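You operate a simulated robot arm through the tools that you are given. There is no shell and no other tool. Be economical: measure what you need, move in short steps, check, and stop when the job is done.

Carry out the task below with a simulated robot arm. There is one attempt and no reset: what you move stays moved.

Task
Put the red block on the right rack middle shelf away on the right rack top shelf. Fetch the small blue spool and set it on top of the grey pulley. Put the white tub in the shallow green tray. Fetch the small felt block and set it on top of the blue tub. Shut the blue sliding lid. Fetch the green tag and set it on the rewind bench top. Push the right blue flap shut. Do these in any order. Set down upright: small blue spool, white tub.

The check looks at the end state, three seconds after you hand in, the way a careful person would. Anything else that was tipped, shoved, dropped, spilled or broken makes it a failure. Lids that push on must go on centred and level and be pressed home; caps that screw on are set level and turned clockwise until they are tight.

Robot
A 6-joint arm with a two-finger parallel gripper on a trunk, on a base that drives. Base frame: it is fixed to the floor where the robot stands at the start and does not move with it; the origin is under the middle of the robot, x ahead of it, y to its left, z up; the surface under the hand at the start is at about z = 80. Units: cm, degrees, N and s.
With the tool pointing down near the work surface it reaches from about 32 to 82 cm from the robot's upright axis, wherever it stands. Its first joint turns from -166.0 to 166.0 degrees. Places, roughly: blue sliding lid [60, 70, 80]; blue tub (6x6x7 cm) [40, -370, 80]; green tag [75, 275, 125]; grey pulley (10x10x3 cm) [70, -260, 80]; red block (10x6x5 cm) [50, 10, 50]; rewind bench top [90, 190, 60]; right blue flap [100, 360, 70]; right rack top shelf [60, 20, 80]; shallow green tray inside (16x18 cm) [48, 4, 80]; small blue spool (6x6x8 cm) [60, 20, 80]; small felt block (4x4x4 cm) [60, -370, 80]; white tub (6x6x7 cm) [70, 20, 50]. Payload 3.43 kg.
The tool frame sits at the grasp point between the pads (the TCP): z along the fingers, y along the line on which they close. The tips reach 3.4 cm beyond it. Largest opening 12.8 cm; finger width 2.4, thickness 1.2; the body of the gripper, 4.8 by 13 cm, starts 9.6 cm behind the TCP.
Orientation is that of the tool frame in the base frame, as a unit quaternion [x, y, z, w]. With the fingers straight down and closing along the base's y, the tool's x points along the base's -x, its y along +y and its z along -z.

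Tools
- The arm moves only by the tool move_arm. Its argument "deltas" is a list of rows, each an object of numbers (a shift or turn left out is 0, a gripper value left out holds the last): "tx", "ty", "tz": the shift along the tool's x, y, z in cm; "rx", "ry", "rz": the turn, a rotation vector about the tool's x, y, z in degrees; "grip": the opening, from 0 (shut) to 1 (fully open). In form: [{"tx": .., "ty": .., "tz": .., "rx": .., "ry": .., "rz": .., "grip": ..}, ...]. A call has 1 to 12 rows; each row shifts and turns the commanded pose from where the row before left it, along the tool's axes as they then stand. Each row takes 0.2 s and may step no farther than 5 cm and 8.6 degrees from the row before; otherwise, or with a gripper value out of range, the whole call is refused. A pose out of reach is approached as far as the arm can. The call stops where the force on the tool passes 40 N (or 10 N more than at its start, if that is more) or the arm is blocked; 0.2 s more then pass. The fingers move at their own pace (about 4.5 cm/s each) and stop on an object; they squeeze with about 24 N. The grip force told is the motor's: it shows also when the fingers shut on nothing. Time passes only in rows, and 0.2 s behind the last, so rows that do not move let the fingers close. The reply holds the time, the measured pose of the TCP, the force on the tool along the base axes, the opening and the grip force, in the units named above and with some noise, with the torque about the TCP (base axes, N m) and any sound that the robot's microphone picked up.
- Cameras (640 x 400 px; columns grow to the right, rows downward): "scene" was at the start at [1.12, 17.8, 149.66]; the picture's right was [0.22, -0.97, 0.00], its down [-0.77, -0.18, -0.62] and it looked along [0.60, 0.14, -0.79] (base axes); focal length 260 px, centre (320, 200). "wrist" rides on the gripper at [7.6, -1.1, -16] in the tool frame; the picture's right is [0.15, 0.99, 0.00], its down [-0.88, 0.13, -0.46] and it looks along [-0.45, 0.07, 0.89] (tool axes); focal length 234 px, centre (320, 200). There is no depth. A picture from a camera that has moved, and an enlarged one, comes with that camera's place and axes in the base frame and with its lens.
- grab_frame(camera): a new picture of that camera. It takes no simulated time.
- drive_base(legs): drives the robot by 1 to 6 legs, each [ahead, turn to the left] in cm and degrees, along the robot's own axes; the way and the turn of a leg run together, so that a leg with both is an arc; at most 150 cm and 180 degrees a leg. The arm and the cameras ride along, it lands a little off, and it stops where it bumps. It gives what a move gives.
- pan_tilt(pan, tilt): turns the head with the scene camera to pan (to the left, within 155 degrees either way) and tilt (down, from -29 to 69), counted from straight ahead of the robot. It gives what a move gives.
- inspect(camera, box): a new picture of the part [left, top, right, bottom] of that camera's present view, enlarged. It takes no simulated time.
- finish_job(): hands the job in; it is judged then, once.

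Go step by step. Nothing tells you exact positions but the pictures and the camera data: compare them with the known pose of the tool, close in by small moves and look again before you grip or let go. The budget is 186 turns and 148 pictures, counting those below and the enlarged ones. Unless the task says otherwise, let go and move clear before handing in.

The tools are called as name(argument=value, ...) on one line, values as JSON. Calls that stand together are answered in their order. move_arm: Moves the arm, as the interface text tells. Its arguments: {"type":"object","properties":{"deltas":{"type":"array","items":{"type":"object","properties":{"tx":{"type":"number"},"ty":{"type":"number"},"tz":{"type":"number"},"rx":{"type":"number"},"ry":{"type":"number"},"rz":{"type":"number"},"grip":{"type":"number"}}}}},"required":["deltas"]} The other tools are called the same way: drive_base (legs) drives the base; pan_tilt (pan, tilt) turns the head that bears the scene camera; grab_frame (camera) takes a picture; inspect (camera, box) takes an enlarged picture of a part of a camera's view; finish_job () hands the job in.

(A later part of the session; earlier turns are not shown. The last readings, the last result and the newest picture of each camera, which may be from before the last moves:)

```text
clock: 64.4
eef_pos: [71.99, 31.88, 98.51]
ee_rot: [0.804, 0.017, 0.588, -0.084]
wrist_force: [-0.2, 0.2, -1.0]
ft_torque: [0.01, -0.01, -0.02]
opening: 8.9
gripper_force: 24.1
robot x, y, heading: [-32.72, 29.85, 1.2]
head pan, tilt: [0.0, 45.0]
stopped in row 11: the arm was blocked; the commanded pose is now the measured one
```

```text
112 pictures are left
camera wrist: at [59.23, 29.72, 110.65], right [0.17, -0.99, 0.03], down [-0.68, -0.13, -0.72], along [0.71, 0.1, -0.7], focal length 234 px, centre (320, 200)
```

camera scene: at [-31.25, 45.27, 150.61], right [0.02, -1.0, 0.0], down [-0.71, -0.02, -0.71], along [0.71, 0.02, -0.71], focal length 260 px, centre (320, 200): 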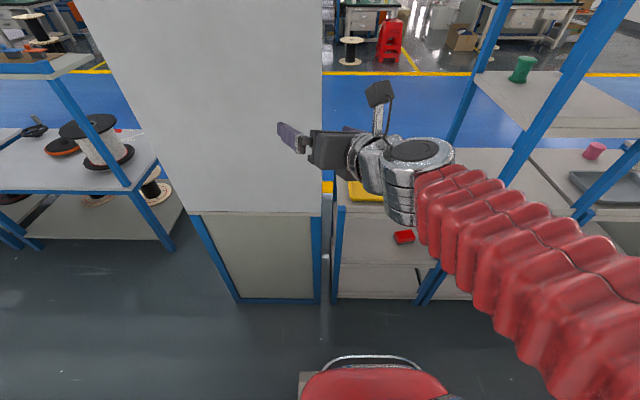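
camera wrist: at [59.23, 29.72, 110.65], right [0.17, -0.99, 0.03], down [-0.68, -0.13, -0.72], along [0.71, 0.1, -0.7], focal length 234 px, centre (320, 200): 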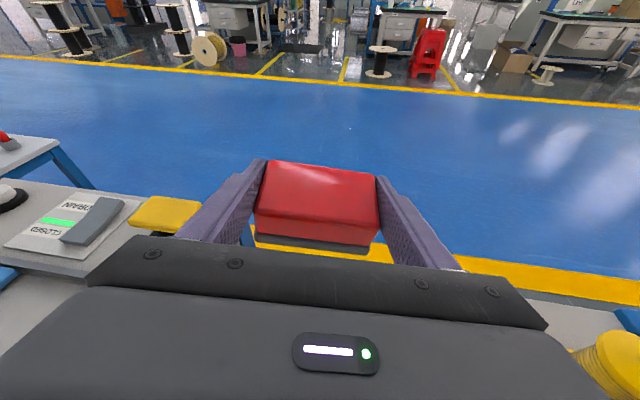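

pan_tilt(pan=-10, tilt=25)

grab_frame(camera="scene")

```text
clock: 65.2
eef_pos: [72.09, 31.77, 98.6]
ee_rot: [0.804, 0.015, 0.589, -0.082]
wrist_force: [-0.5, 0.2, -0.8]
ft_torque: [0.03, 0.03, 0.0]
opening: 8.96
gripper_force: 24.0
robot x, y, heading: [-32.89, 29.41, 1.0]
head pan, tilt: [-10.0, 25.0]
```

```text
111 pictures are left
camera scene: at [-30.19, 43.7, 153.66], right [-0.15, -0.99, 0.0], down [-0.42, 0.06, -0.91], along [0.9, -0.14, -0.42], focal length 260 px, centre (320, 200)
```

scene: 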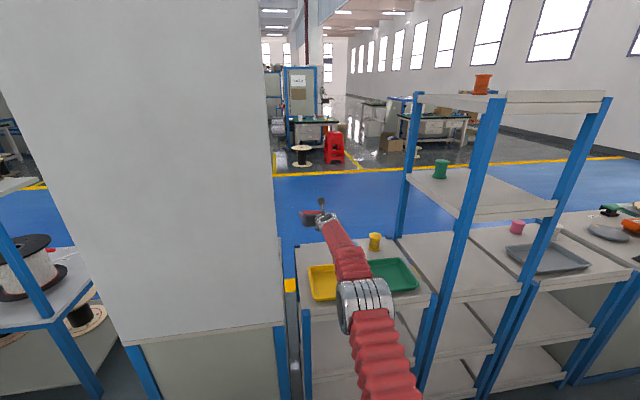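

move_arm(deltas=[{"tx": -1.2, "ty": -0.24, "tz": -3.83}, {"tx": -1.2, "ty": -0.24, "tz": -3.83}, {"tx": -1.2, "ty": -0.24, "tz": -3.83}, {"tx": -1.2, "ty": -0.24, "tz": -3.83}, {"rx": -2, "ry": -2.4, "rz": -2.75}, {"rx": -2, "ry": -2.4, "rz": -2.75}, {"tz": 0}])

drive_base(legs=[[15, 0]])

grab_frame(camera="wrist")

```text
clock: 66.8
eef_pos: [55.95, 30.57, 98.46]
ee_rot: [0.828, 0.037, 0.558, -0.026]
wrist_force: [0.6, -0.8, -1.1]
ft_torque: [0.02, 0.0, 0.01]
opening: 8.96
gripper_force: 23.8
robot x, y, heading: [-32.69, 29.87, 1.4]
head pan, tilt: [-10.0, 25.0]
```

```text
clock: 68.4
eef_pos: [71.23, 31.16, 98.57]
ee_rot: [0.829, 0.038, 0.558, -0.027]
wrist_force: [0.5, -0.2, -1.3]
ft_torque: [0.02, 0.01, 0.03]
opening: 8.94
gripper_force: 24.0
robot x, y, heading: [-17.77, 29.45, 1.5]
head pan, tilt: [-10.0, 25.0]
```

```text
110 pictures are left
camera wrist: at [59.27, 30.92, 111.55], right [0.15, -0.98, 0.13], down [-0.74, -0.2, -0.64], along [0.66, 0.0, -0.75], focal length 234 px, centre (320, 200)
```

wrist: 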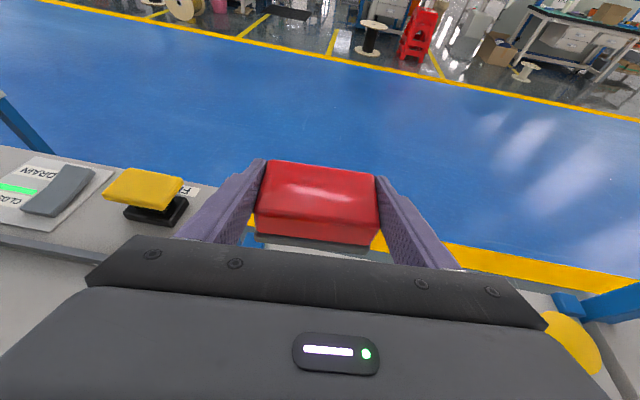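

move_arm(deltas=[{"tx": -3.25, "ty": 0.27, "tz": 0.96}, {"tx": -3.25, "ty": 0.27, "tz": 0.96}, {"tx": -3.25, "ty": 0.27, "tz": 0.96}, {"tx": -2.3, "ty": 0.27, "tz": 0.7}, {"tz": 0}])

grab_frame(camera="wrist")

pan_tilt(pan=-5, tilt=40)

inspect(camera="scene", box=[200, 60, 440, 240])

```text
clock: 69.6
eef_pos: [70.04, 29.89, 85.92]
ee_rot: [0.83, 0.041, 0.556, -0.03]
wrist_force: [0.0, -0.8, -1.1]
ft_torque: [-0.02, -0.01, 0.0]
opening: 8.96
gripper_force: 23.9
robot x, y, heading: [-17.74, 29.84, 1.7]
head pan, tilt: [-10.0, 25.0]
```

```text
109 pictures are left
camera wrist: at [58.21, 29.5, 99.0], right [0.16, -0.98, 0.13], down [-0.74, -0.2, -0.64], along [0.66, 0.01, -0.75], focal length 234 px, centre (320, 200)
```

wrist: 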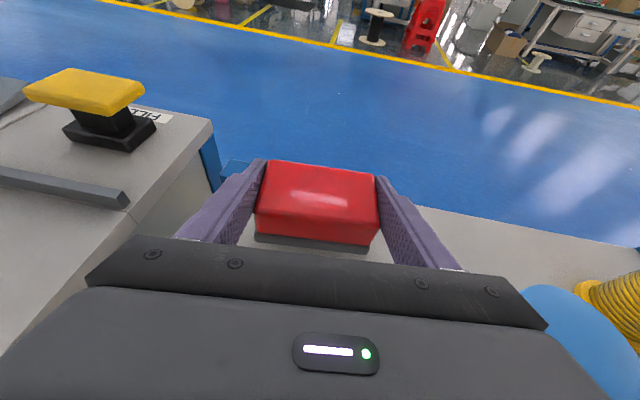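

```text
clock: 70.4
eef_pos: [70.06, 30.0, 85.91]
ee_rot: [0.83, 0.041, 0.556, -0.031]
wrist_force: [-0.4, -0.1, -0.7]
ft_torque: [0.0, 0.02, -0.01]
opening: 8.97
gripper_force: 24.1
robot x, y, heading: [-17.44, 29.84, 1.4]
head pan, tilt: [-5.0, 40.0]
```

```text
2.22 times, centred on (320, 150) of scene
camera zoom: at [-15.64, 44.91, 151.34], right [-0.06, -1.0, 0.0], down [-0.64, 0.04, -0.77], along [0.76, -0.05, -0.64], focal length 577 px, centre (320, 311)
```

zoom: 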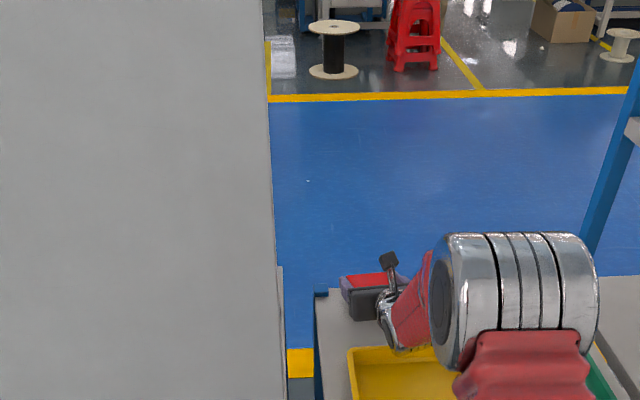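

move_arm(deltas=[{"tx": -0.46, "tz": 0.19}, {"tx": -0.46, "tz": 0.19}, {"tx": -0.28, "tz": 0.11}, {"tx": -0.28, "tz": 0.11}, {"tx": -0.28, "tz": 0.11}, {"tx": -0.28, "tz": 0.11}, {"tx": -0.28, "tz": 0.11}, {"tz": 0}])

inspect(camera="wrist", box=[180, 130, 460, 290])

```text
clock: 72.2
eef_pos: [70.21, 29.3, 83.62]
ee_rot: [0.828, 0.042, 0.559, -0.032]
wrist_force: [0.6, 3.2, 13.4]
ft_torque: [-0.46, 0.22, -0.02]
opening: 8.95
gripper_force: 24.1
out of reach, approached as far as the arm can: row 4
robot x, y, heading: [-17.32, 29.69, 1.7]
head pan, tilt: [-5.0, 40.0]
```

```text
2.29 times, centred on (320, 210) of wrist
camera zoom: at [58.27, 29.01, 96.86], right [0.16, -0.98, 0.13], down [-0.74, -0.2, -0.65], along [0.66, 0.01, -0.75], focal length 535 px, centre (320, 177)
```

zoom: 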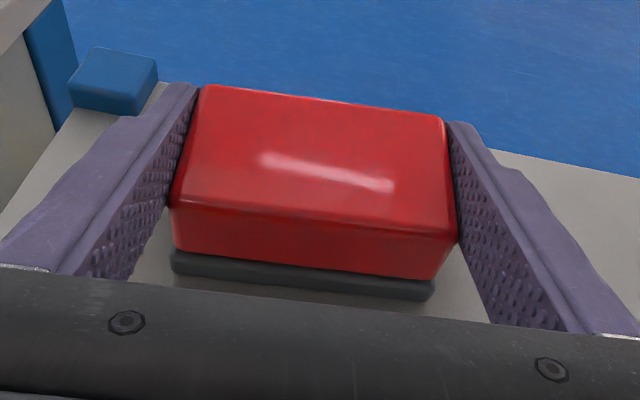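

move_arm(deltas=[{"grip": 0.82}, {"grip": 0.82}, {"grip": 0.82}, {"tz": -2}, {"tz": -4, "tx": 1}, {"tz": -4, "tx": 2}, {"tx": 4, "tz": -2}, {"tx": 4, "tz": -2}])

grab_frame(camera="wrist")

```text
clock: 74.0
eef_pos: [61.23, 28.52, 99.33]
ee_rot: [0.829, 0.038, 0.557, -0.026]
wrist_force: [-0.5, 0.2, 0.2]
ft_torque: [-0.01, 0.01, 0.05]
opening: 10.51
gripper_force: 0.0
out of reach, approached as far as the arm can: row 4
robot x, y, heading: [-17.63, 29.95, 1.7]
head pan, tilt: [-5.0, 40.0]
```

```text
106 pictures are left
camera wrist: at [49.34, 28.39, 112.6], right [0.15, -0.98, 0.13], down [-0.74, -0.2, -0.64], along [0.66, -0.01, -0.75], focal length 234 px, centre (320, 200)
```

wrist: 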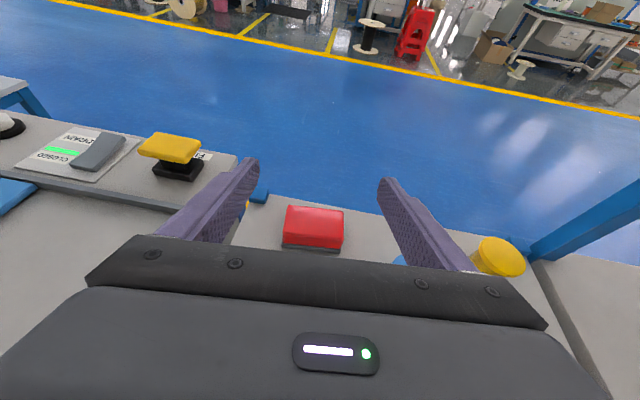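

Red block is on the top shelf. Next the white tub: I back off a little and bring the hand down in front of the middle shelf again.

drive_base(legs=[[-11.5, 0]])

move_arm(deltas=[{"tx": -1.5, "ty": 2.4, "tz": -3.6}, {"tx": -1.5, "ty": 2.4, "tz": -3.6}, {"tx": -1.5, "ty": 2.4, "tz": -3.6}, {"tx": -1.5, "ty": 2.4, "tz": -3.6}, {"tx": -1.5, "ty": 2.4, "tz": -3.6}])

```text
clock: 75.4
eef_pos: [49.52, 28.31, 99.56]
ee_rot: [0.829, 0.038, 0.558, -0.027]
wrist_force: [0.5, -0.4, -0.6]
ft_torque: [-0.01, -0.02, 0.01]
opening: 10.49
gripper_force: 0.1
robot x, y, heading: [-29.17, 29.19, 1.7]
head pan, tilt: [-5.0, 40.0]
```

```text
clock: 76.6
eef_pos: [31.54, 14.61, 99.3]
ee_rot: [0.828, 0.039, 0.558, -0.027]
wrist_force: [0.6, -0.2, 0.2]
ft_torque: [0.02, 0.0, 0.04]
opening: 10.48
gripper_force: 0.1
robot x, y, heading: [-29.24, 29.15, 1.6]
head pan, tilt: [-5.0, 40.0]
```

move_arm(deltas=[{"tx": -1.1, "tz": -2.8}, {"tx": -4.1, "tz": 1.65}, {"tx": -4.1, "tz": 1.65}, {"tx": -4.1, "tz": 1.65}, {"tx": -4.1, "tz": 1.65}, {"tx": -4.1, "tz": 1.65}, {"tx": -4.1, "tz": 1.65}, {"tx": -4.1, "tz": 1.65}, {"tx": -4.1, "tz": 1.65}, {"tx": -4.1, "tz": 1.65}])

grab_frame(camera="wrist")

```text
clock: 78.8
eef_pos: [28.18, 14.54, 59.31]
ee_rot: [0.829, 0.038, 0.558, -0.026]
wrist_force: [0.1, -0.5, 0.2]
ft_torque: [-0.04, 0.01, 0.0]
opening: 10.5
gripper_force: 0.1
robot x, y, heading: [-28.81, 29.43, 1.8]
head pan, tilt: [-5.0, 40.0]
```

```text
105 pictures are left
camera wrist: at [16.27, 14.29, 72.52], right [0.15, -0.98, 0.13], down [-0.74, -0.2, -0.64], along [0.66, 0.0, -0.75], focal length 234 px, centre (320, 200)
```

wrist: 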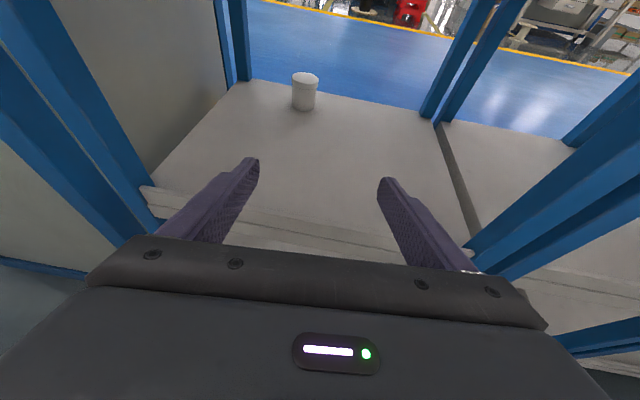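

move_arm(deltas=[{"tx": -0.9, "ty": -1.1, "tz": 3.37, "grip": 0.9}, {"tx": -0.9, "ty": -1.1, "tz": 3.37}, {"tx": -0.9, "ty": -1.1, "tz": 3.37}, {"tx": 1.12, "ty": -0.22, "tz": 3.9}, {"tx": 1.12, "ty": -0.22, "tz": 3.9}, {"tx": 1.12, "ty": -0.22, "tz": 3.9}, {"tx": 1.12, "ty": -0.22, "tz": 3.9}, {"tz": 0}])

grab_frame(camera="wrist")

```text
clock: 80.6
eef_pos: [52.48, 20.91, 51.54]
ee_rot: [0.829, 0.038, 0.558, -0.026]
wrist_force: [1.5, 0.8, 0.0]
ft_torque: [-0.02, -0.02, 0.0]
opening: 11.54
gripper_force: 0.1
robot x, y, heading: [-28.97, 29.25, 1.3]
head pan, tilt: [-5.0, 40.0]
```

```text
104 pictures are left
camera wrist: at [40.6, 20.8, 64.65], right [0.15, -0.98, 0.13], down [-0.74, -0.2, -0.64], along [0.66, 0.0, -0.75], focal length 234 px, centre (320, 200)
```

wrist: 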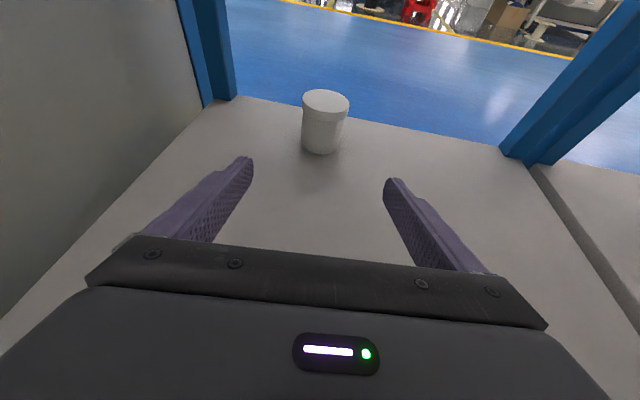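

move_arm(deltas=[{"tx": 1.07, "tz": 3.82}, {"tx": 1.07, "tz": 3.82}, {"tx": 1.07, "tz": 3.82}, {"tz": 0}])

grab_frame(camera="wrist")

```text
clock: 81.6
eef_pos: [63.33, 21.91, 50.43]
ee_rot: [0.829, 0.039, 0.557, -0.027]
wrist_force: [0.1, -1.1, 0.2]
ft_torque: [0.03, -0.02, -0.02]
opening: 11.5
gripper_force: 0.0
out of reach, approached as far as the arm can: row 3
robot x, y, heading: [-29.29, 29.21, 1.5]
head pan, tilt: [-5.0, 40.0]
```

```text
103 pictures are left
camera wrist: at [51.38, 21.82, 63.5], right [0.15, -0.98, 0.13], down [-0.74, -0.2, -0.64], along [0.66, 0.0, -0.75], focal length 234 px, centre (320, 200)
```

wrist: 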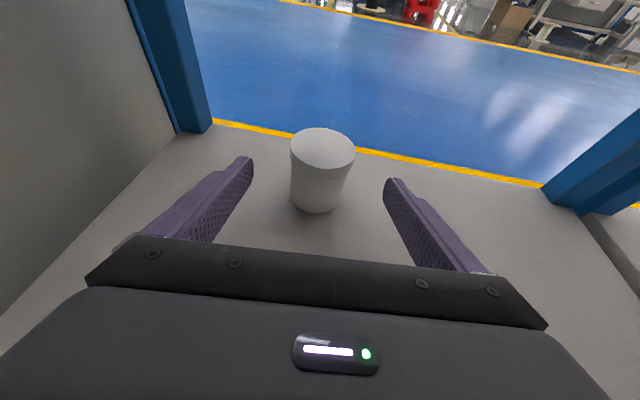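

drive_base(legs=[[5, 0]])

grab_frame(camera="wrist")

```text
clock: 82.6
eef_pos: [68.29, 22.19, 50.44]
ee_rot: [0.829, 0.038, 0.557, -0.026]
wrist_force: [-1.0, -0.4, -0.3]
ft_torque: [0.02, 0.0, -0.02]
opening: 11.5
gripper_force: 0.0
robot x, y, heading: [-24.42, 29.93, 1.7]
head pan, tilt: [-5.0, 40.0]
```

```text
102 pictures are left
camera wrist: at [56.29, 21.95, 63.54], right [0.15, -0.98, 0.13], down [-0.74, -0.2, -0.64], along [0.66, 0.0, -0.75], focal length 234 px, centre (320, 200)
```

wrist: 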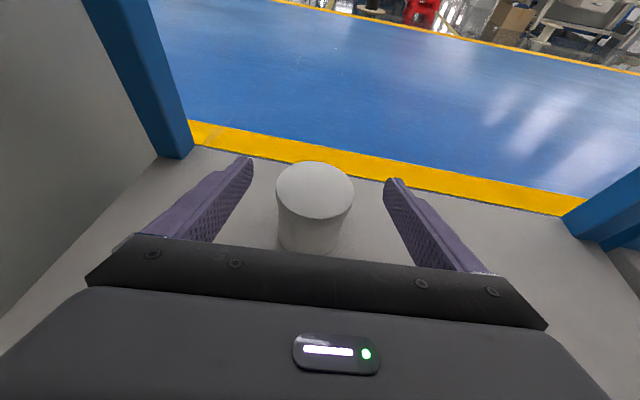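

move_arm(deltas=[{"tx": -0.7, "tz": 0.2}, {"tx": -0.8, "tz": 0.2}, {"grip": 0}, {"grip": 0}, {"grip": 0}, {"grip": 0}, {"grip": 0}])

grab_frame(camera="wrist")

```text
clock: 84.2
eef_pos: [68.0, 22.13, 49.05]
ee_rot: [0.829, 0.038, 0.557, -0.025]
wrist_force: [0.0, 0.9, -0.5]
ft_torque: [0.03, 0.02, -0.01]
opening: 5.66
gripper_force: 24.1
robot x, y, heading: [-24.08, 29.5, 1.6]
head pan, tilt: [-5.0, 40.0]
```

```text
101 pictures are left
camera wrist: at [56.02, 21.95, 62.18], right [0.14, -0.98, 0.14], down [-0.74, -0.2, -0.64], along [0.66, -0.01, -0.75], focal length 234 px, centre (320, 200)
```

wrist: 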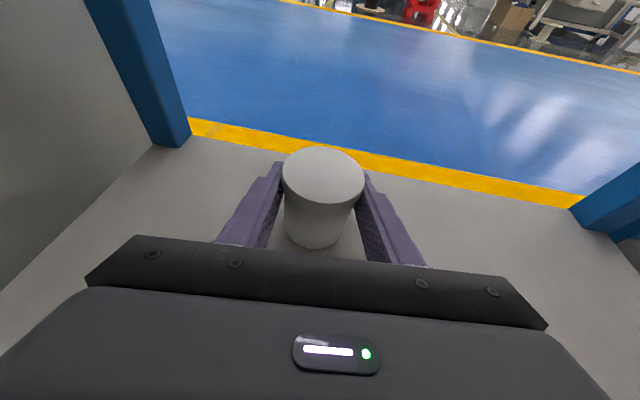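

move_arm(deltas=[{"tx": 0.93, "tz": -0.37}, {"tx": 0.93, "tz": -0.37}, {"tz": 0}])

drive_base(legs=[[-9, 0]])

move_arm(deltas=[{"tx": -1.5, "tz": -3.73}, {"tx": -1.5, "tz": -3.73}, {"tx": -1.5, "tz": -3.73}, {"tx": -1.5, "tz": -3.73}, {"tx": -1.5, "tz": -3.73}, {"tx": -1.5, "tz": -3.73}, {"tx": -1.5, "tz": -3.73}, {"tx": -1.3, "tz": -3.3}, {"tz": 0}])

grab_frame(camera="wrist")

```text
clock: 85.0
eef_pos: [67.17, 22.39, 49.54]
ee_rot: [0.834, 0.038, 0.55, -0.028]
wrist_force: [0.4, -0.1, -0.7]
ft_torque: [-0.01, 0.02, 0.0]
opening: 5.64
gripper_force: 23.7
robot x, y, heading: [-24.18, 29.9, 1.7]
head pan, tilt: [-5.0, 40.0]
```

```text
clock: 86.2
eef_pos: [58.79, 21.78, 51.05]
ee_rot: [0.829, 0.039, 0.557, -0.027]
wrist_force: [-1.5, -0.4, -0.6]
ft_torque: [0.01, -0.01, 0.01]
opening: 5.64
gripper_force: 24.1
robot x, y, heading: [-33.41, 29.32, 1.7]
head pan, tilt: [-5.0, 40.0]
```

```text
clock: 88.2
eef_pos: [26.94, 19.01, 51.03]
ee_rot: [0.829, 0.039, 0.557, -0.026]
wrist_force: [0.0, -0.1, -0.2]
ft_torque: [-0.02, -0.01, 0.02]
opening: 0.03
gripper_force: 24.0
robot x, y, heading: [-33.58, 29.35, 1.6]
head pan, tilt: [-5.0, 40.0]
```

```text
100 pictures are left
camera wrist: at [15.03, 18.88, 64.09], right [0.15, -0.98, 0.13], down [-0.74, -0.2, -0.64], along [0.66, 0.0, -0.75], focal length 234 px, centre (320, 200)
```

wrist: 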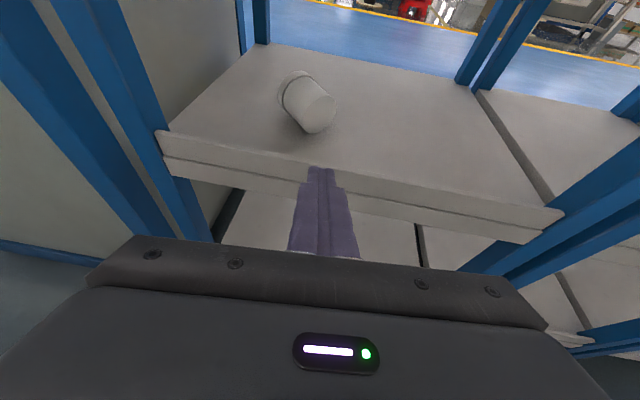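

The tub slipped and now lies on its side on the middle shelf. I look closer before regrasping.

inspect(camera="wrist", box=[220, 40, 400, 160])

move_arm(deltas=[{"grip": 1}, {"grip": 1}, {"grip": 1}, {"grip": 1}])

grab_frame(camera="wrist")

```text
3.33 times, centred on (310, 100) of wrist
camera zoom: at [15.03, 18.88, 64.09], right [0.15, -0.98, 0.13], down [-0.74, -0.2, -0.64], along [0.66, 0.0, -0.75], focal length 781 px, centre (353, 533)
```

zoom: 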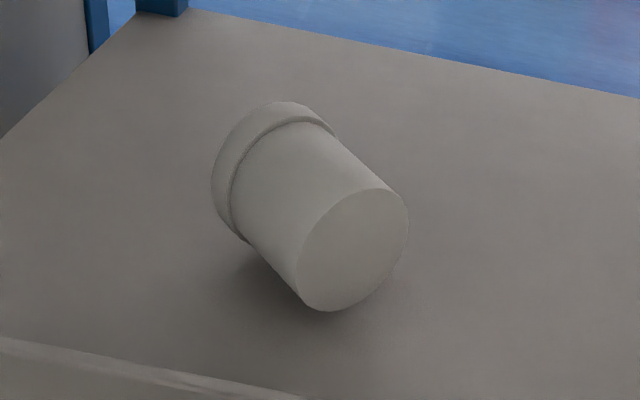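

```text
clock: 89.2
eef_pos: [27.12, 19.03, 51.14]
ee_rot: [0.829, 0.038, 0.558, -0.026]
wrist_force: [0.2, 0.4, -0.1]
ft_torque: [0.0, 0.03, -0.01]
opening: 8.67
gripper_force: 0.1
robot x, y, heading: [-33.93, 29.26, 1.8]
head pan, tilt: [-5.0, 40.0]
```

```text
98 pictures are left
camera wrist: at [15.1, 18.86, 64.11], right [0.15, -0.98, 0.13], down [-0.74, -0.2, -0.64], along [0.66, 0.0, -0.75], focal length 234 px, centre (320, 200)
```

wrist: 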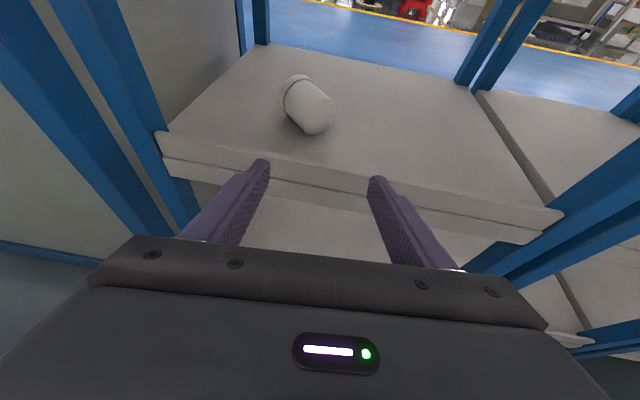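

move_arm(deltas=[{"tx": 2.8, "tz": -1.1}, {"rx": 6.5, "rz": -2.62}, {"rx": 6.5, "rz": -2.62}, {"rx": 6.5, "rz": -2.62}, {"rx": 6.5, "rz": -2.62}, {"rx": 6.5, "rz": -2.62}, {"rx": 6.5, "rz": -2.62}, {"tz": 0}])

grab_frame(camera="wrist")

```text
clock: 91.0
eef_pos: [27.21, 18.84, 54.16]
ee_rot: [0.759, 0.333, 0.511, -0.226]
wrist_force: [-0.5, 0.1, -1.2]
ft_torque: [0.01, 0.03, 0.01]
opening: 12.8
gripper_force: 0.1
robot x, y, heading: [-33.35, 29.4, 1.6]
head pan, tilt: [-5.0, 40.0]
```

```text
97 pictures are left
camera wrist: at [18.38, 10.52, 67.22], right [0.77, -0.63, 0.13], down [-0.41, -0.64, -0.65], along [0.49, 0.44, -0.75], focal length 234 px, centre (320, 200)
```

wrist: 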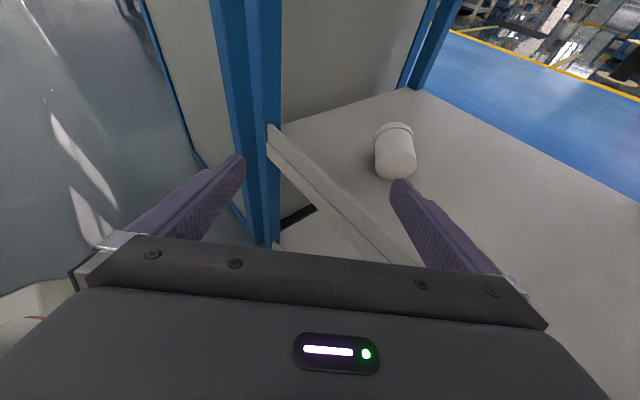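

move_arm(deltas=[{"tx": 0.83, "ty": 3.65, "tz": 2}, {"tx": 0.83, "ty": 3.65, "tz": 2}, {"tx": 0.83, "ty": 3.65, "tz": 2}, {"tx": -0.6, "tz": 2}, {"tz": 0}])

grab_frame(camera="wrist")

```text
clock: 92.2
eef_pos: [40.93, 17.63, 52.95]
ee_rot: [0.759, 0.333, 0.512, -0.226]
wrist_force: [0.0, 0.1, 0.2]
ft_torque: [0.01, 0.02, 0.01]
opening: 12.79
gripper_force: 0.1
robot x, y, heading: [-33.33, 29.25, 1.4]
head pan, tilt: [-5.0, 40.0]
```

```text
96 pictures are left
camera wrist: at [32.04, 9.34, 66.11], right [0.77, -0.63, 0.13], down [-0.41, -0.64, -0.65], along [0.49, 0.44, -0.75], focal length 234 px, centre (320, 200)
```

wrist: 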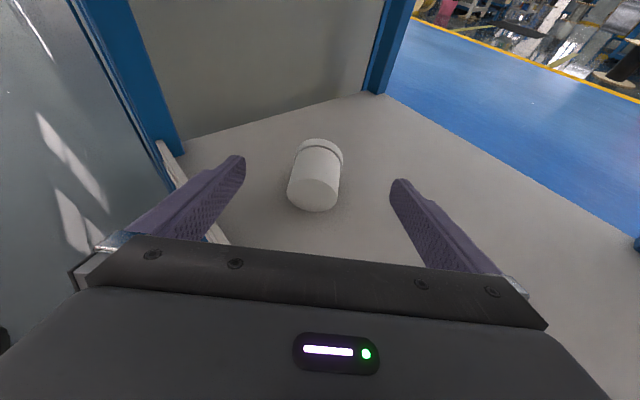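

move_arm(deltas=[{"tx": -0.32, "tz": 2.3, "ty": 0.05}, {"tx": -0.32, "tz": 2.3, "ty": 0.05}, {"tx": -0.32, "tz": 2.3, "ty": 0.05}, {"tx": -0.32, "tz": 2.3, "ty": 0.05}, {"tz": 0}])

grab_frame(camera="wrist")

```text
clock: 93.4
eef_pos: [46.53, 23.27, 48.3]
ee_rot: [0.76, 0.332, 0.512, -0.226]
wrist_force: [-0.2, 0.0, 0.2]
ft_torque: [0.02, 0.02, -0.02]
opening: 12.82
gripper_force: 0.0
robot x, y, heading: [-33.45, 29.3, 1.7]
head pan, tilt: [-5.0, 40.0]
```

```text
95 pictures are left
camera wrist: at [37.6, 15.07, 61.41], right [0.77, -0.63, 0.13], down [-0.41, -0.64, -0.65], along [0.49, 0.44, -0.75], focal length 234 px, centre (320, 200)
```

wrist: 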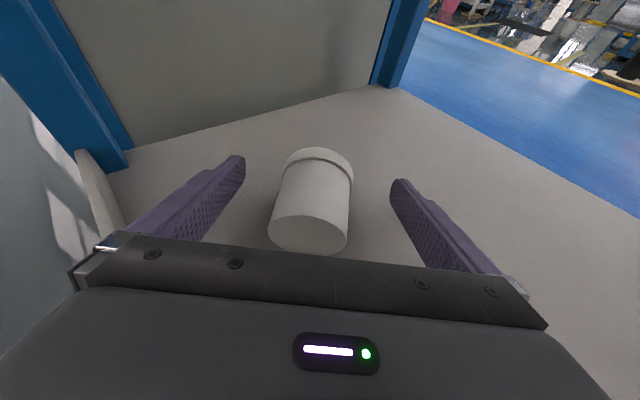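

move_arm(deltas=[{"grip": 0}, {"grip": 0}, {"grip": 0}, {"grip": 0}, {"grip": 0}, {"tx": 1.86, "tz": -0.75}, {"tx": 1.86, "tz": -0.75}, {"tx": 1.4, "tz": -0.56}, {"tz": 0}])

grab_frame(camera="wrist")

```text
clock: 95.4
eef_pos: [46.38, 23.32, 53.71]
ee_rot: [0.76, 0.332, 0.512, -0.225]
wrist_force: [-0.1, -0.3, -0.3]
ft_torque: [0.0, 0.02, 0.01]
opening: 5.74
gripper_force: 24.2
robot x, y, heading: [-33.55, 29.53, 1.6]
head pan, tilt: [-5.0, 40.0]
```

```text
94 pictures are left
camera wrist: at [37.59, 15.11, 66.82], right [0.77, -0.63, 0.13], down [-0.41, -0.64, -0.65], along [0.49, 0.44, -0.75], focal length 234 px, centre (320, 200)
```

wrist: 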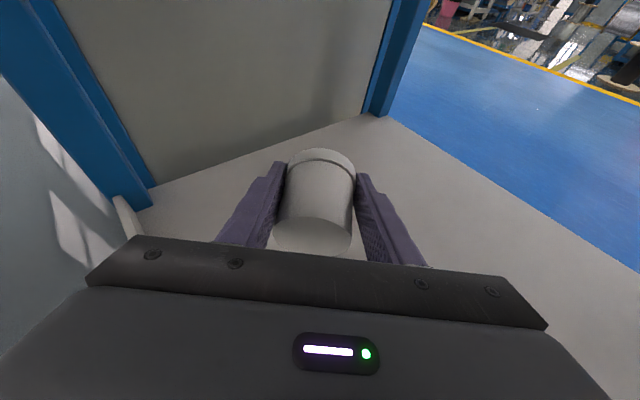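

move_arm(deltas=[{"tx": -0.7, "ty": -1.83, "tz": -2.67}, {"tx": -0.9, "ty": -1.83, "tz": -2.67}, {"tx": -0.9, "ty": -1.83, "tz": -2.67}, {"tx": -0.9, "ty": -1.83, "tz": -2.67}, {"tx": -0.9, "ty": -1.83, "tz": -2.67}, {"tx": -0.9, "ty": -1.83, "tz": -2.67}, {"tz": 0}])

grab_frame(camera="wrist")

```text
clock: 97.0
eef_pos: [26.71, 18.59, 54.94]
ee_rot: [0.76, 0.332, 0.512, -0.224]
wrist_force: [-0.2, -0.5, -0.9]
ft_torque: [-0.01, 0.03, -0.04]
opening: 5.74
gripper_force: 24.0
robot x, y, heading: [-33.16, 29.01, 1.7]
head pan, tilt: [-5.0, 40.0]
```

```text
93 pictures are left
camera wrist: at [17.91, 10.34, 68.07], right [0.77, -0.63, 0.13], down [-0.41, -0.64, -0.65], along [0.49, 0.44, -0.75], focal length 234 px, centre (320, 200)
```

wrist: 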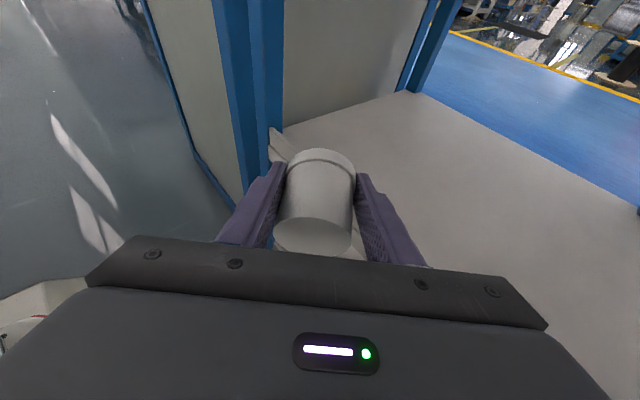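

move_arm(deltas=[{"tx": 4.2, "tz": -1.7}, {"tx": 4.2, "tz": -1.7}, {"tx": 4.2, "tz": -1.7}, {"tx": 4.2, "tz": -1.7}, {"tx": 4.2, "tz": -1.7}, {"tx": 4.2, "tz": -1.7}, {"tx": 4.2, "tz": -1.7}, {"tx": 4.2, "tz": -1.7}, {"tx": 4.2, "tz": -1.7}, {"tx": 4.2, "tz": -1.7}])

move_arm(deltas=[{"rx": -6.5, "rz": 2.62}, {"rx": -6.5, "rz": 2.62}, {"rx": -6.5, "rz": 2.62}, {"rx": -6.5, "rz": 2.62}, {"rx": -6.5, "rz": 2.62}, {"tz": 0}])

grab_frame(camera="wrist")

```text
clock: 99.2
eef_pos: [27.46, 18.27, 100.44]
ee_rot: [0.76, 0.332, 0.511, -0.225]
wrist_force: [0.2, 0.1, -2.3]
ft_torque: [0.01, 0.02, -0.02]
opening: 5.71
gripper_force: 24.3
robot x, y, heading: [-33.63, 29.37, 1.7]
head pan, tilt: [-5.0, 40.0]
```

```text
clock: 100.6
eef_pos: [27.17, 18.26, 100.37]
ee_rot: [0.825, 0.088, 0.555, -0.06]
wrist_force: [-0.4, 0.5, -0.3]
ft_torque: [0.04, -0.01, 0.02]
opening: 5.69
gripper_force: 24.0
robot x, y, heading: [-33.44, 29.67, 1.4]
head pan, tilt: [-5.0, 40.0]
```

```text
92 pictures are left
camera wrist: at [15.27, 16.57, 113.4], right [0.26, -0.95, 0.13], down [-0.71, -0.29, -0.64], along [0.65, 0.08, -0.75], focal length 234 px, centre (320, 200)
```

wrist: 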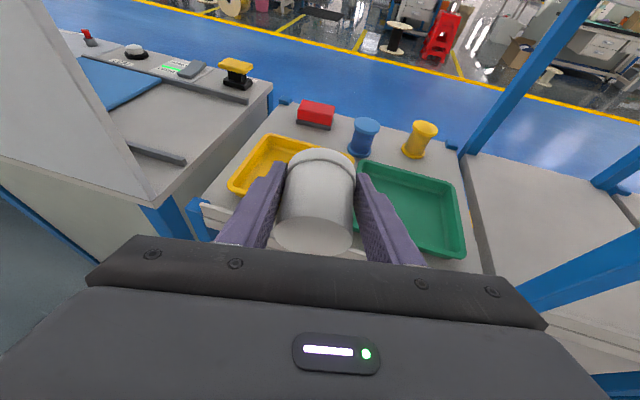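

move_arm(deltas=[{"rx": -4.2, "rz": 1.7}, {"rx": -4.2, "rz": 1.7}, {"ty": 2.38, "tz": 3.6}, {"ty": 2.38, "tz": 3.6}, {"ty": 2.38, "tz": 3.6}, {"ty": 2.38, "tz": 3.6}, {"ty": 2.38, "tz": 3.6}, {"ty": 2.38, "tz": 3.6}, {"tz": 0}])

grab_frame(camera="wrist")

```text
clock: 102.6
eef_pos: [47.85, 5.08, 92.22]
ee_rot: [0.83, 0.024, 0.558, -0.017]
wrist_force: [-0.3, 0.7, -0.8]
ft_torque: [0.01, 0.02, -0.04]
opening: 5.73
gripper_force: 23.2
robot x, y, heading: [-33.35, 29.59, 1.4]
head pan, tilt: [-5.0, 40.0]
```

```text
91 pictures are left
camera wrist: at [35.91, 5.37, 105.41], right [0.11, -0.98, 0.13], down [-0.74, -0.17, -0.64], along [0.66, -0.03, -0.75], focal length 234 px, centre (320, 200)
```

wrist: 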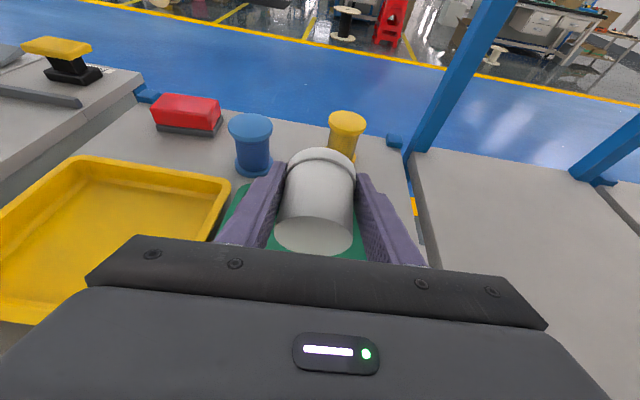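

move_arm(deltas=[{"tx": -2.3, "tz": 0.93}, {"tx": -2.3, "tz": 0.93}, {"tx": -1.4, "tz": 0.56}, {"tx": -0.37, "tz": 0.15}, {"tx": -0.37, "tz": 0.15}, {"tx": -0.37, "tz": 0.15}, {"tx": -0.37, "tz": 0.15}, {"tz": 0}])

grab_frame(camera="wrist")

```text
clock: 104.4
eef_pos: [47.89, 5.01, 84.21]
ee_rot: [0.829, 0.023, 0.558, -0.016]
wrist_force: [-0.5, 1.1, -0.7]
ft_torque: [-0.01, -0.01, 0.03]
opening: 5.71
gripper_force: 23.9
robot x, y, heading: [-33.7, 29.15, 1.5]
head pan, tilt: [-5.0, 40.0]
```

```text
90 pictures are left
camera wrist: at [35.97, 5.3, 97.32], right [0.11, -0.98, 0.13], down [-0.74, -0.17, -0.64], along [0.66, -0.03, -0.75], focal length 234 px, centre (320, 200)
```

wrist: 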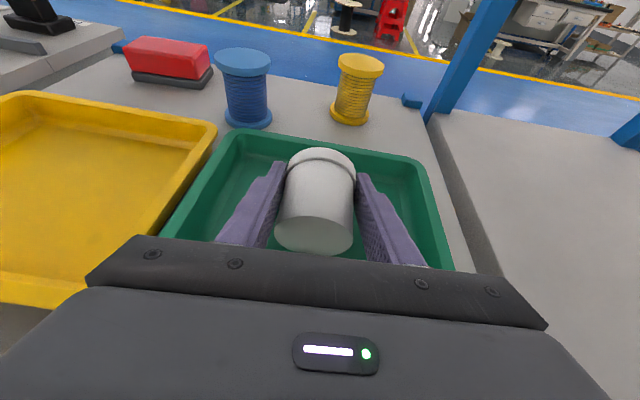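

move_arm(deltas=[{"tx": -0.28, "tz": 0.11}, {"tx": -0.28, "tz": 0.11}, {"tx": -0.28, "tz": 0.11}, {"tz": 0}])

```text
clock: 105.4
eef_pos: [47.91, 4.97, 83.59]
ee_rot: [0.828, 0.023, 0.56, -0.016]
wrist_force: [4.4, -4.8, 20.8]
ft_torque: [-0.08, -0.39, -0.09]
opening: 5.74
gripper_force: 23.8
robot x, y, heading: [-33.63, 29.19, 1.7]
head pan, tilt: [-5.0, 40.0]
```

move_arm(deltas=[{"tx": 0.15, "tz": -0.06}, {"grip": 0.66}, {"grip": 0.66}, {"grip": 0.66}, {"tx": 1, "tz": -2}, {"tx": 2, "tz": -3}, {"tx": 3, "tz": -2}, {"tx": 4, "tz": -1.5}, {"tx": 4, "tz": -1.5}, {"tx": 4, "tz": -1.5}])

grab_frame(camera="wrist")

```text
clock: 107.6
eef_pos: [44.02, 4.52, 104.35]
ee_rot: [0.829, 0.024, 0.558, -0.017]
wrist_force: [-0.3, -0.5, 0.2]
ft_torque: [0.01, 0.01, -0.01]
opening: 8.44
gripper_force: 0.0
robot x, y, heading: [-33.65, 29.06, 1.7]
head pan, tilt: [-5.0, 40.0]
```

```text
89 pictures are left
camera wrist: at [32.14, 4.82, 117.34], right [0.11, -0.98, 0.13], down [-0.75, -0.17, -0.64], along [0.66, -0.03, -0.75], focal length 234 px, centre (320, 200)
```

wrist: 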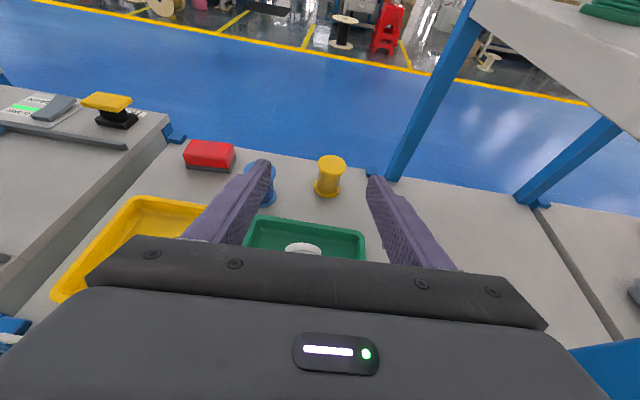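

move_arm(deltas=[{"ry": -8.2, "tz": -0.5}, {"ry": -8.2}, {"ry": -8.2}, {"ry": -8.2}, {"ry": -8.2}, {"ry": -8.2}, {"ry": -8.2}, {"ry": -8.2}, {"ry": -8.2}, {"ry": -8.2}, {"tz": 0}])

grab_frame(camera="wrist")

```text
clock: 110.0
eef_pos: [37.62, 6.82, 102.42]
ee_rot: [0.997, 0.028, -0.076, 0.0]
wrist_force: [0.2, 0.2, -0.6]
ft_torque: [-0.01, 0.0, 0.01]
opening: 8.42
gripper_force: 0.2
out of reach, approached as far as the arm can: row 8, 9, 10
robot x, y, heading: [-33.51, 29.47, 1.3]
head pan, tilt: [-5.0, 40.0]
```

```text
88 pictures are left
camera wrist: at [47.49, 8.26, 117.16], right [0.2, -0.98, -0.02], down [-0.79, -0.18, 0.58], along [-0.58, -0.1, -0.81], focal length 234 px, centre (320, 200)
```

wrist: 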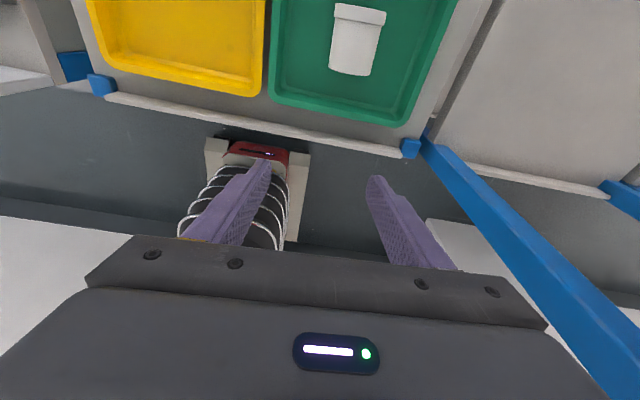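

drive_base(legs=[[14, 0]])

grab_frame(camera="wrist")

```text
clock: 111.5
eef_pos: [51.49, 6.99, 102.36]
ee_rot: [0.997, 0.03, -0.075, 0.001]
wrist_force: [0.1, 0.6, -0.4]
ft_torque: [-0.02, 0.04, 0.0]
opening: 8.44
gripper_force: 0.0
robot x, y, heading: [-19.47, 30.14, 1.7]
head pan, tilt: [-5.0, 40.0]
```

```text
87 pictures are left
camera wrist: at [61.44, 8.56, 117.17], right [0.2, -0.98, -0.02], down [-0.79, -0.18, 0.58], along [-0.57, -0.1, -0.81], focal length 234 px, centre (320, 200)
```

wrist: 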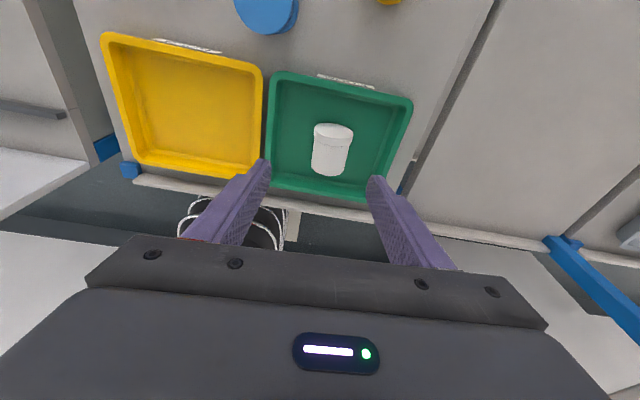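

move_arm(deltas=[{"ry": -8.4}, {"tx": -0.18, "ty": 0.67, "tz": 2.97}, {"tx": -0.18, "ty": 0.67, "tz": 2.97}, {"tx": -0.18, "ty": 0.67, "tz": 2.97}, {"tz": 0}])

grab_frame(camera="wrist")

```text
clock: 112.7
eef_pos: [45.58, 5.94, 93.17]
ee_rot: [0.989, 0.029, -0.148, 0.004]
wrist_force: [0.2, -0.2, 0.7]
ft_torque: [0.0, -0.01, 0.01]
opening: 8.46
gripper_force: 0.0
out of reach, approached as far as the arm can: row 1
robot x, y, heading: [-19.64, 29.7, 1.2]
head pan, tilt: [-5.0, 40.0]
```

```text
86 pictures are left
camera wrist: at [57.45, 7.56, 106.17], right [0.2, -0.98, -0.04], down [-0.7, -0.17, 0.69], along [-0.69, -0.1, -0.72], focal length 234 px, centre (320, 200)
```

wrist: 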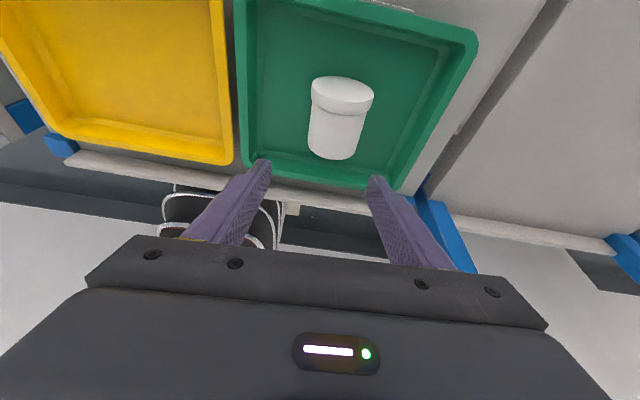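

move_arm(deltas=[{"tx": 2.05, "ty": 1.2, "tz": -0.63}, {"tx": 0.63, "tz": 2.08}, {"tx": 0.63, "tz": 2.08}, {"tx": 0.63, "tz": 2.08}, {"tx": 0.5, "tz": 1.6}, {"tz": 0}])

grab_frame(camera="wrist")

```text
clock: 114.1
eef_pos: [47.66, 4.9, 85.05]
ee_rot: [0.989, 0.028, -0.148, 0.003]
wrist_force: [-0.1, 0.5, -0.1]
ft_torque: [0.0, 0.02, -0.04]
opening: 8.44
gripper_force: 0.1
robot x, y, heading: [-19.69, 29.56, 1.4]
head pan, tilt: [-5.0, 40.0]
```

```text
85 pictures are left
camera wrist: at [59.51, 6.49, 98.15], right [0.2, -0.98, -0.04], down [-0.7, -0.17, 0.69], along [-0.69, -0.1, -0.72], focal length 234 px, centre (320, 200)
```

wrist: 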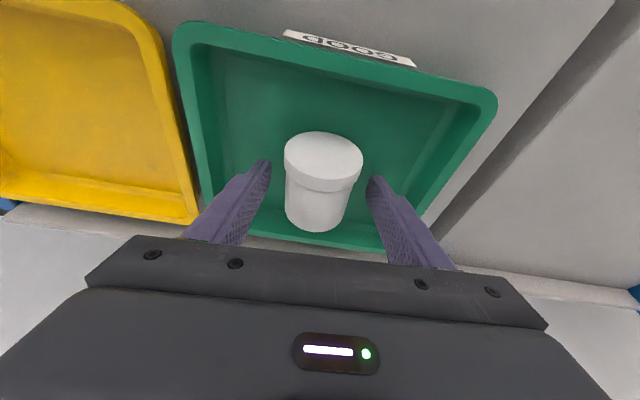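

move_arm(deltas=[{"tx": 0.15, "tz": 0.5}, {"grip": 0}, {"grip": 0}, {"grip": 0}, {"grip": 0}, {"tz": -2, "tx": -0.6}, {"tz": -3, "tx": -0.9}, {"tz": -4, "tx": -1.2}, {"tz": 0}])

grab_frame(camera="wrist")

```text
clock: 116.1
eef_pos: [47.76, 4.59, 93.91]
ee_rot: [0.989, 0.029, -0.148, 0.004]
wrist_force: [0.4, 0.1, -1.2]
ft_torque: [0.01, 0.01, -0.01]
opening: 5.22
gripper_force: 23.7
robot x, y, heading: [-19.26, 29.67, 1.6]
head pan, tilt: [-5.0, 40.0]
```

```text
84 pictures are left
camera wrist: at [59.69, 6.26, 106.96], right [0.2, -0.98, -0.04], down [-0.7, -0.17, 0.69], along [-0.69, -0.1, -0.72], focal length 234 px, centre (320, 200)
```

wrist: 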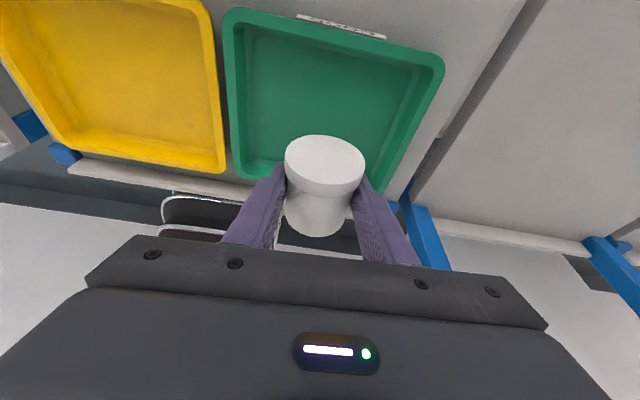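

move_arm(deltas=[{"tz": -4, "tx": -1.2}, {"ry": 8}, {"ry": 8}, {"ry": 8}, {"ry": 8}, {"ry": 8}, {"ry": 8}, {"ry": 8}, {"ry": 8}, {"ry": 8}, {"ry": 8}, {"tz": 0}])

grab_frame(camera="wrist")

pan_tilt(pan=-30, tilt=42)

grab_frame(camera="scene")

```text
clock: 118.7
eef_pos: [47.78, 4.77, 97.93]
ee_rot: [0.852, 0.024, 0.522, -0.015]
wrist_force: [-0.1, -0.1, -1.7]
ft_torque: [0.0, 0.01, -0.01]
opening: 5.2
gripper_force: 24.3
robot x, y, heading: [-19.25, 29.89, 1.5]
head pan, tilt: [-5.0, 40.0]
```

```text
83 pictures are left
camera wrist: at [37.06, 5.1, 112.01], right [0.12, -0.98, 0.13], down [-0.8, -0.17, -0.58], along [0.59, -0.03, -0.81], focal length 234 px, centre (320, 200)
```

wrist: 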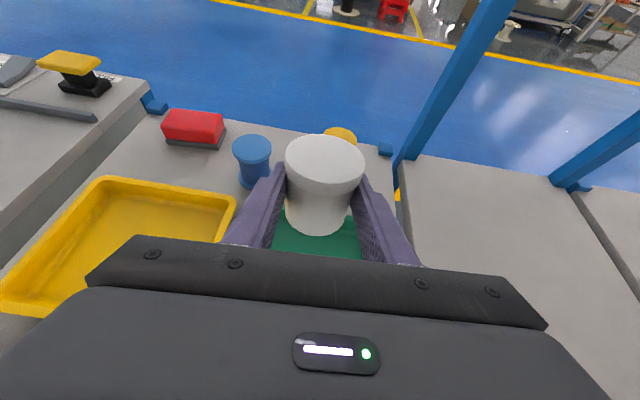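

```text
clock: 119.6
eef_pos: [47.88, 4.84, 98.01]
ee_rot: [0.852, 0.023, 0.522, -0.015]
wrist_force: [-0.6, -0.4, -1.0]
ft_torque: [-0.03, 0.05, -0.02]
opening: 5.23
gripper_force: 24.3
robot x, y, heading: [-19.92, 29.75, 1.6]
head pan, tilt: [-30.0, 42.0]
```

```text
82 pictures are left
camera scene: at [-18.82, 41.4, 151.04], right [-0.48, -0.88, 0.0], down [-0.59, 0.32, -0.74], along [0.65, -0.35, -0.67], focal length 260 px, centre (320, 200)
```

scene: 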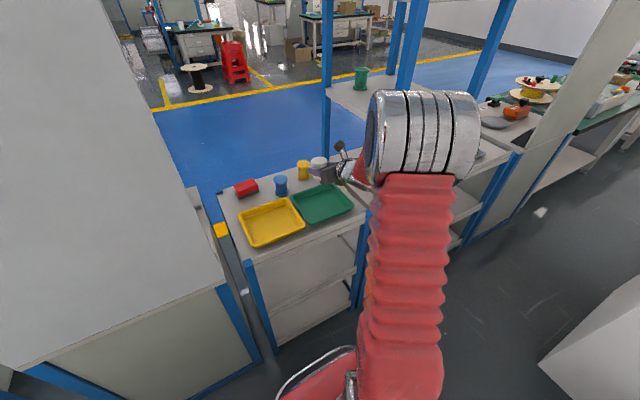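

inspect(camera="scene", box=[290, 140, 350, 180])

inspect(camera="wrist", box=[220, 120, 420, 250])

```text
10.00 times, centred on (320, 160) of scene
camera zoom: at [-18.82, 41.4, 151.04], right [-0.48, -0.88, 0.0], down [-0.59, 0.32, -0.74], along [0.65, -0.35, -0.67], focal length 2598 px, centre (320, 600)
```

zoom: 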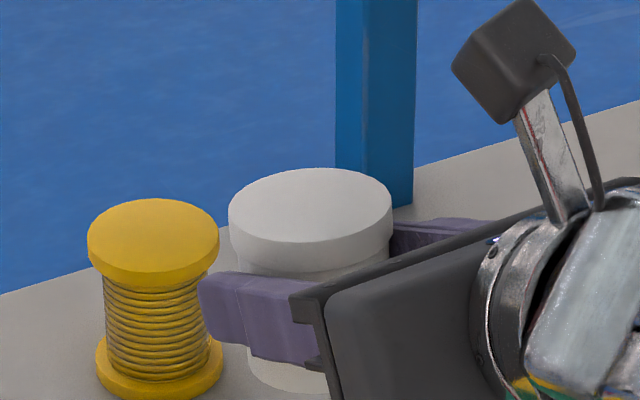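

```text
3.08 times, centred on (320, 185) of wrist
camera zoom: at [37.08, 5.11, 112.04], right [0.12, -0.98, 0.13], down [-0.8, -0.18, -0.58], along [0.59, -0.03, -0.81], focal length 720 px, centre (320, 246)
```

zoom: 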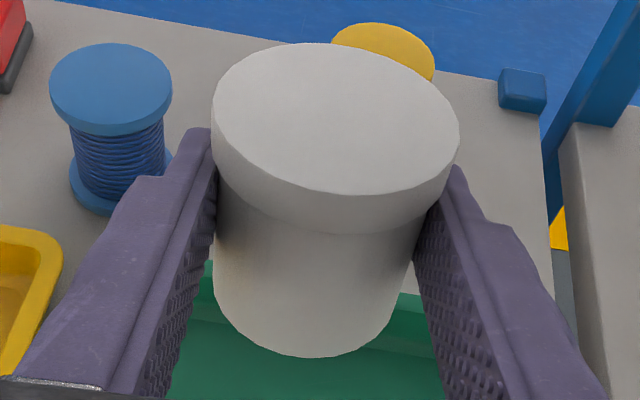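

move_arm(deltas=[{"ry": 3}, {"tx": -2.3, "tz": 1.0}, {"tx": -2.3, "tz": 1.0}, {"tx": -2.3, "tz": 1.0}, {"tx": -2.3, "tz": 1.0}, {"tx": -0.9, "tz": 0.4}, {"tz": 0}])

inspect(camera="scene", box=[280, 140, 370, 230])

```text
clock: 121.2
eef_pos: [47.63, 4.85, 86.9]
ee_rot: [0.838, 0.024, 0.545, -0.017]
wrist_force: [-0.8, 0.3, 0.0]
ft_torque: [-0.01, -0.01, 0.03]
opening: 5.23
gripper_force: 23.8
robot x, y, heading: [-19.5, 29.86, 1.3]
head pan, tilt: [-30.0, 42.0]
```

```text
4.44 times, centred on (325, 185) of scene
camera zoom: at [-18.82, 41.39, 151.04], right [-0.48, -0.88, 0.0], down [-0.59, 0.32, -0.74], along [0.65, -0.35, -0.67], focal length 1154 px, centre (298, 267)
```

zoom: 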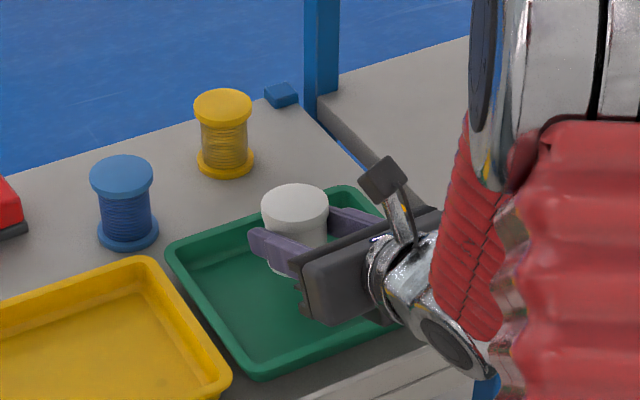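

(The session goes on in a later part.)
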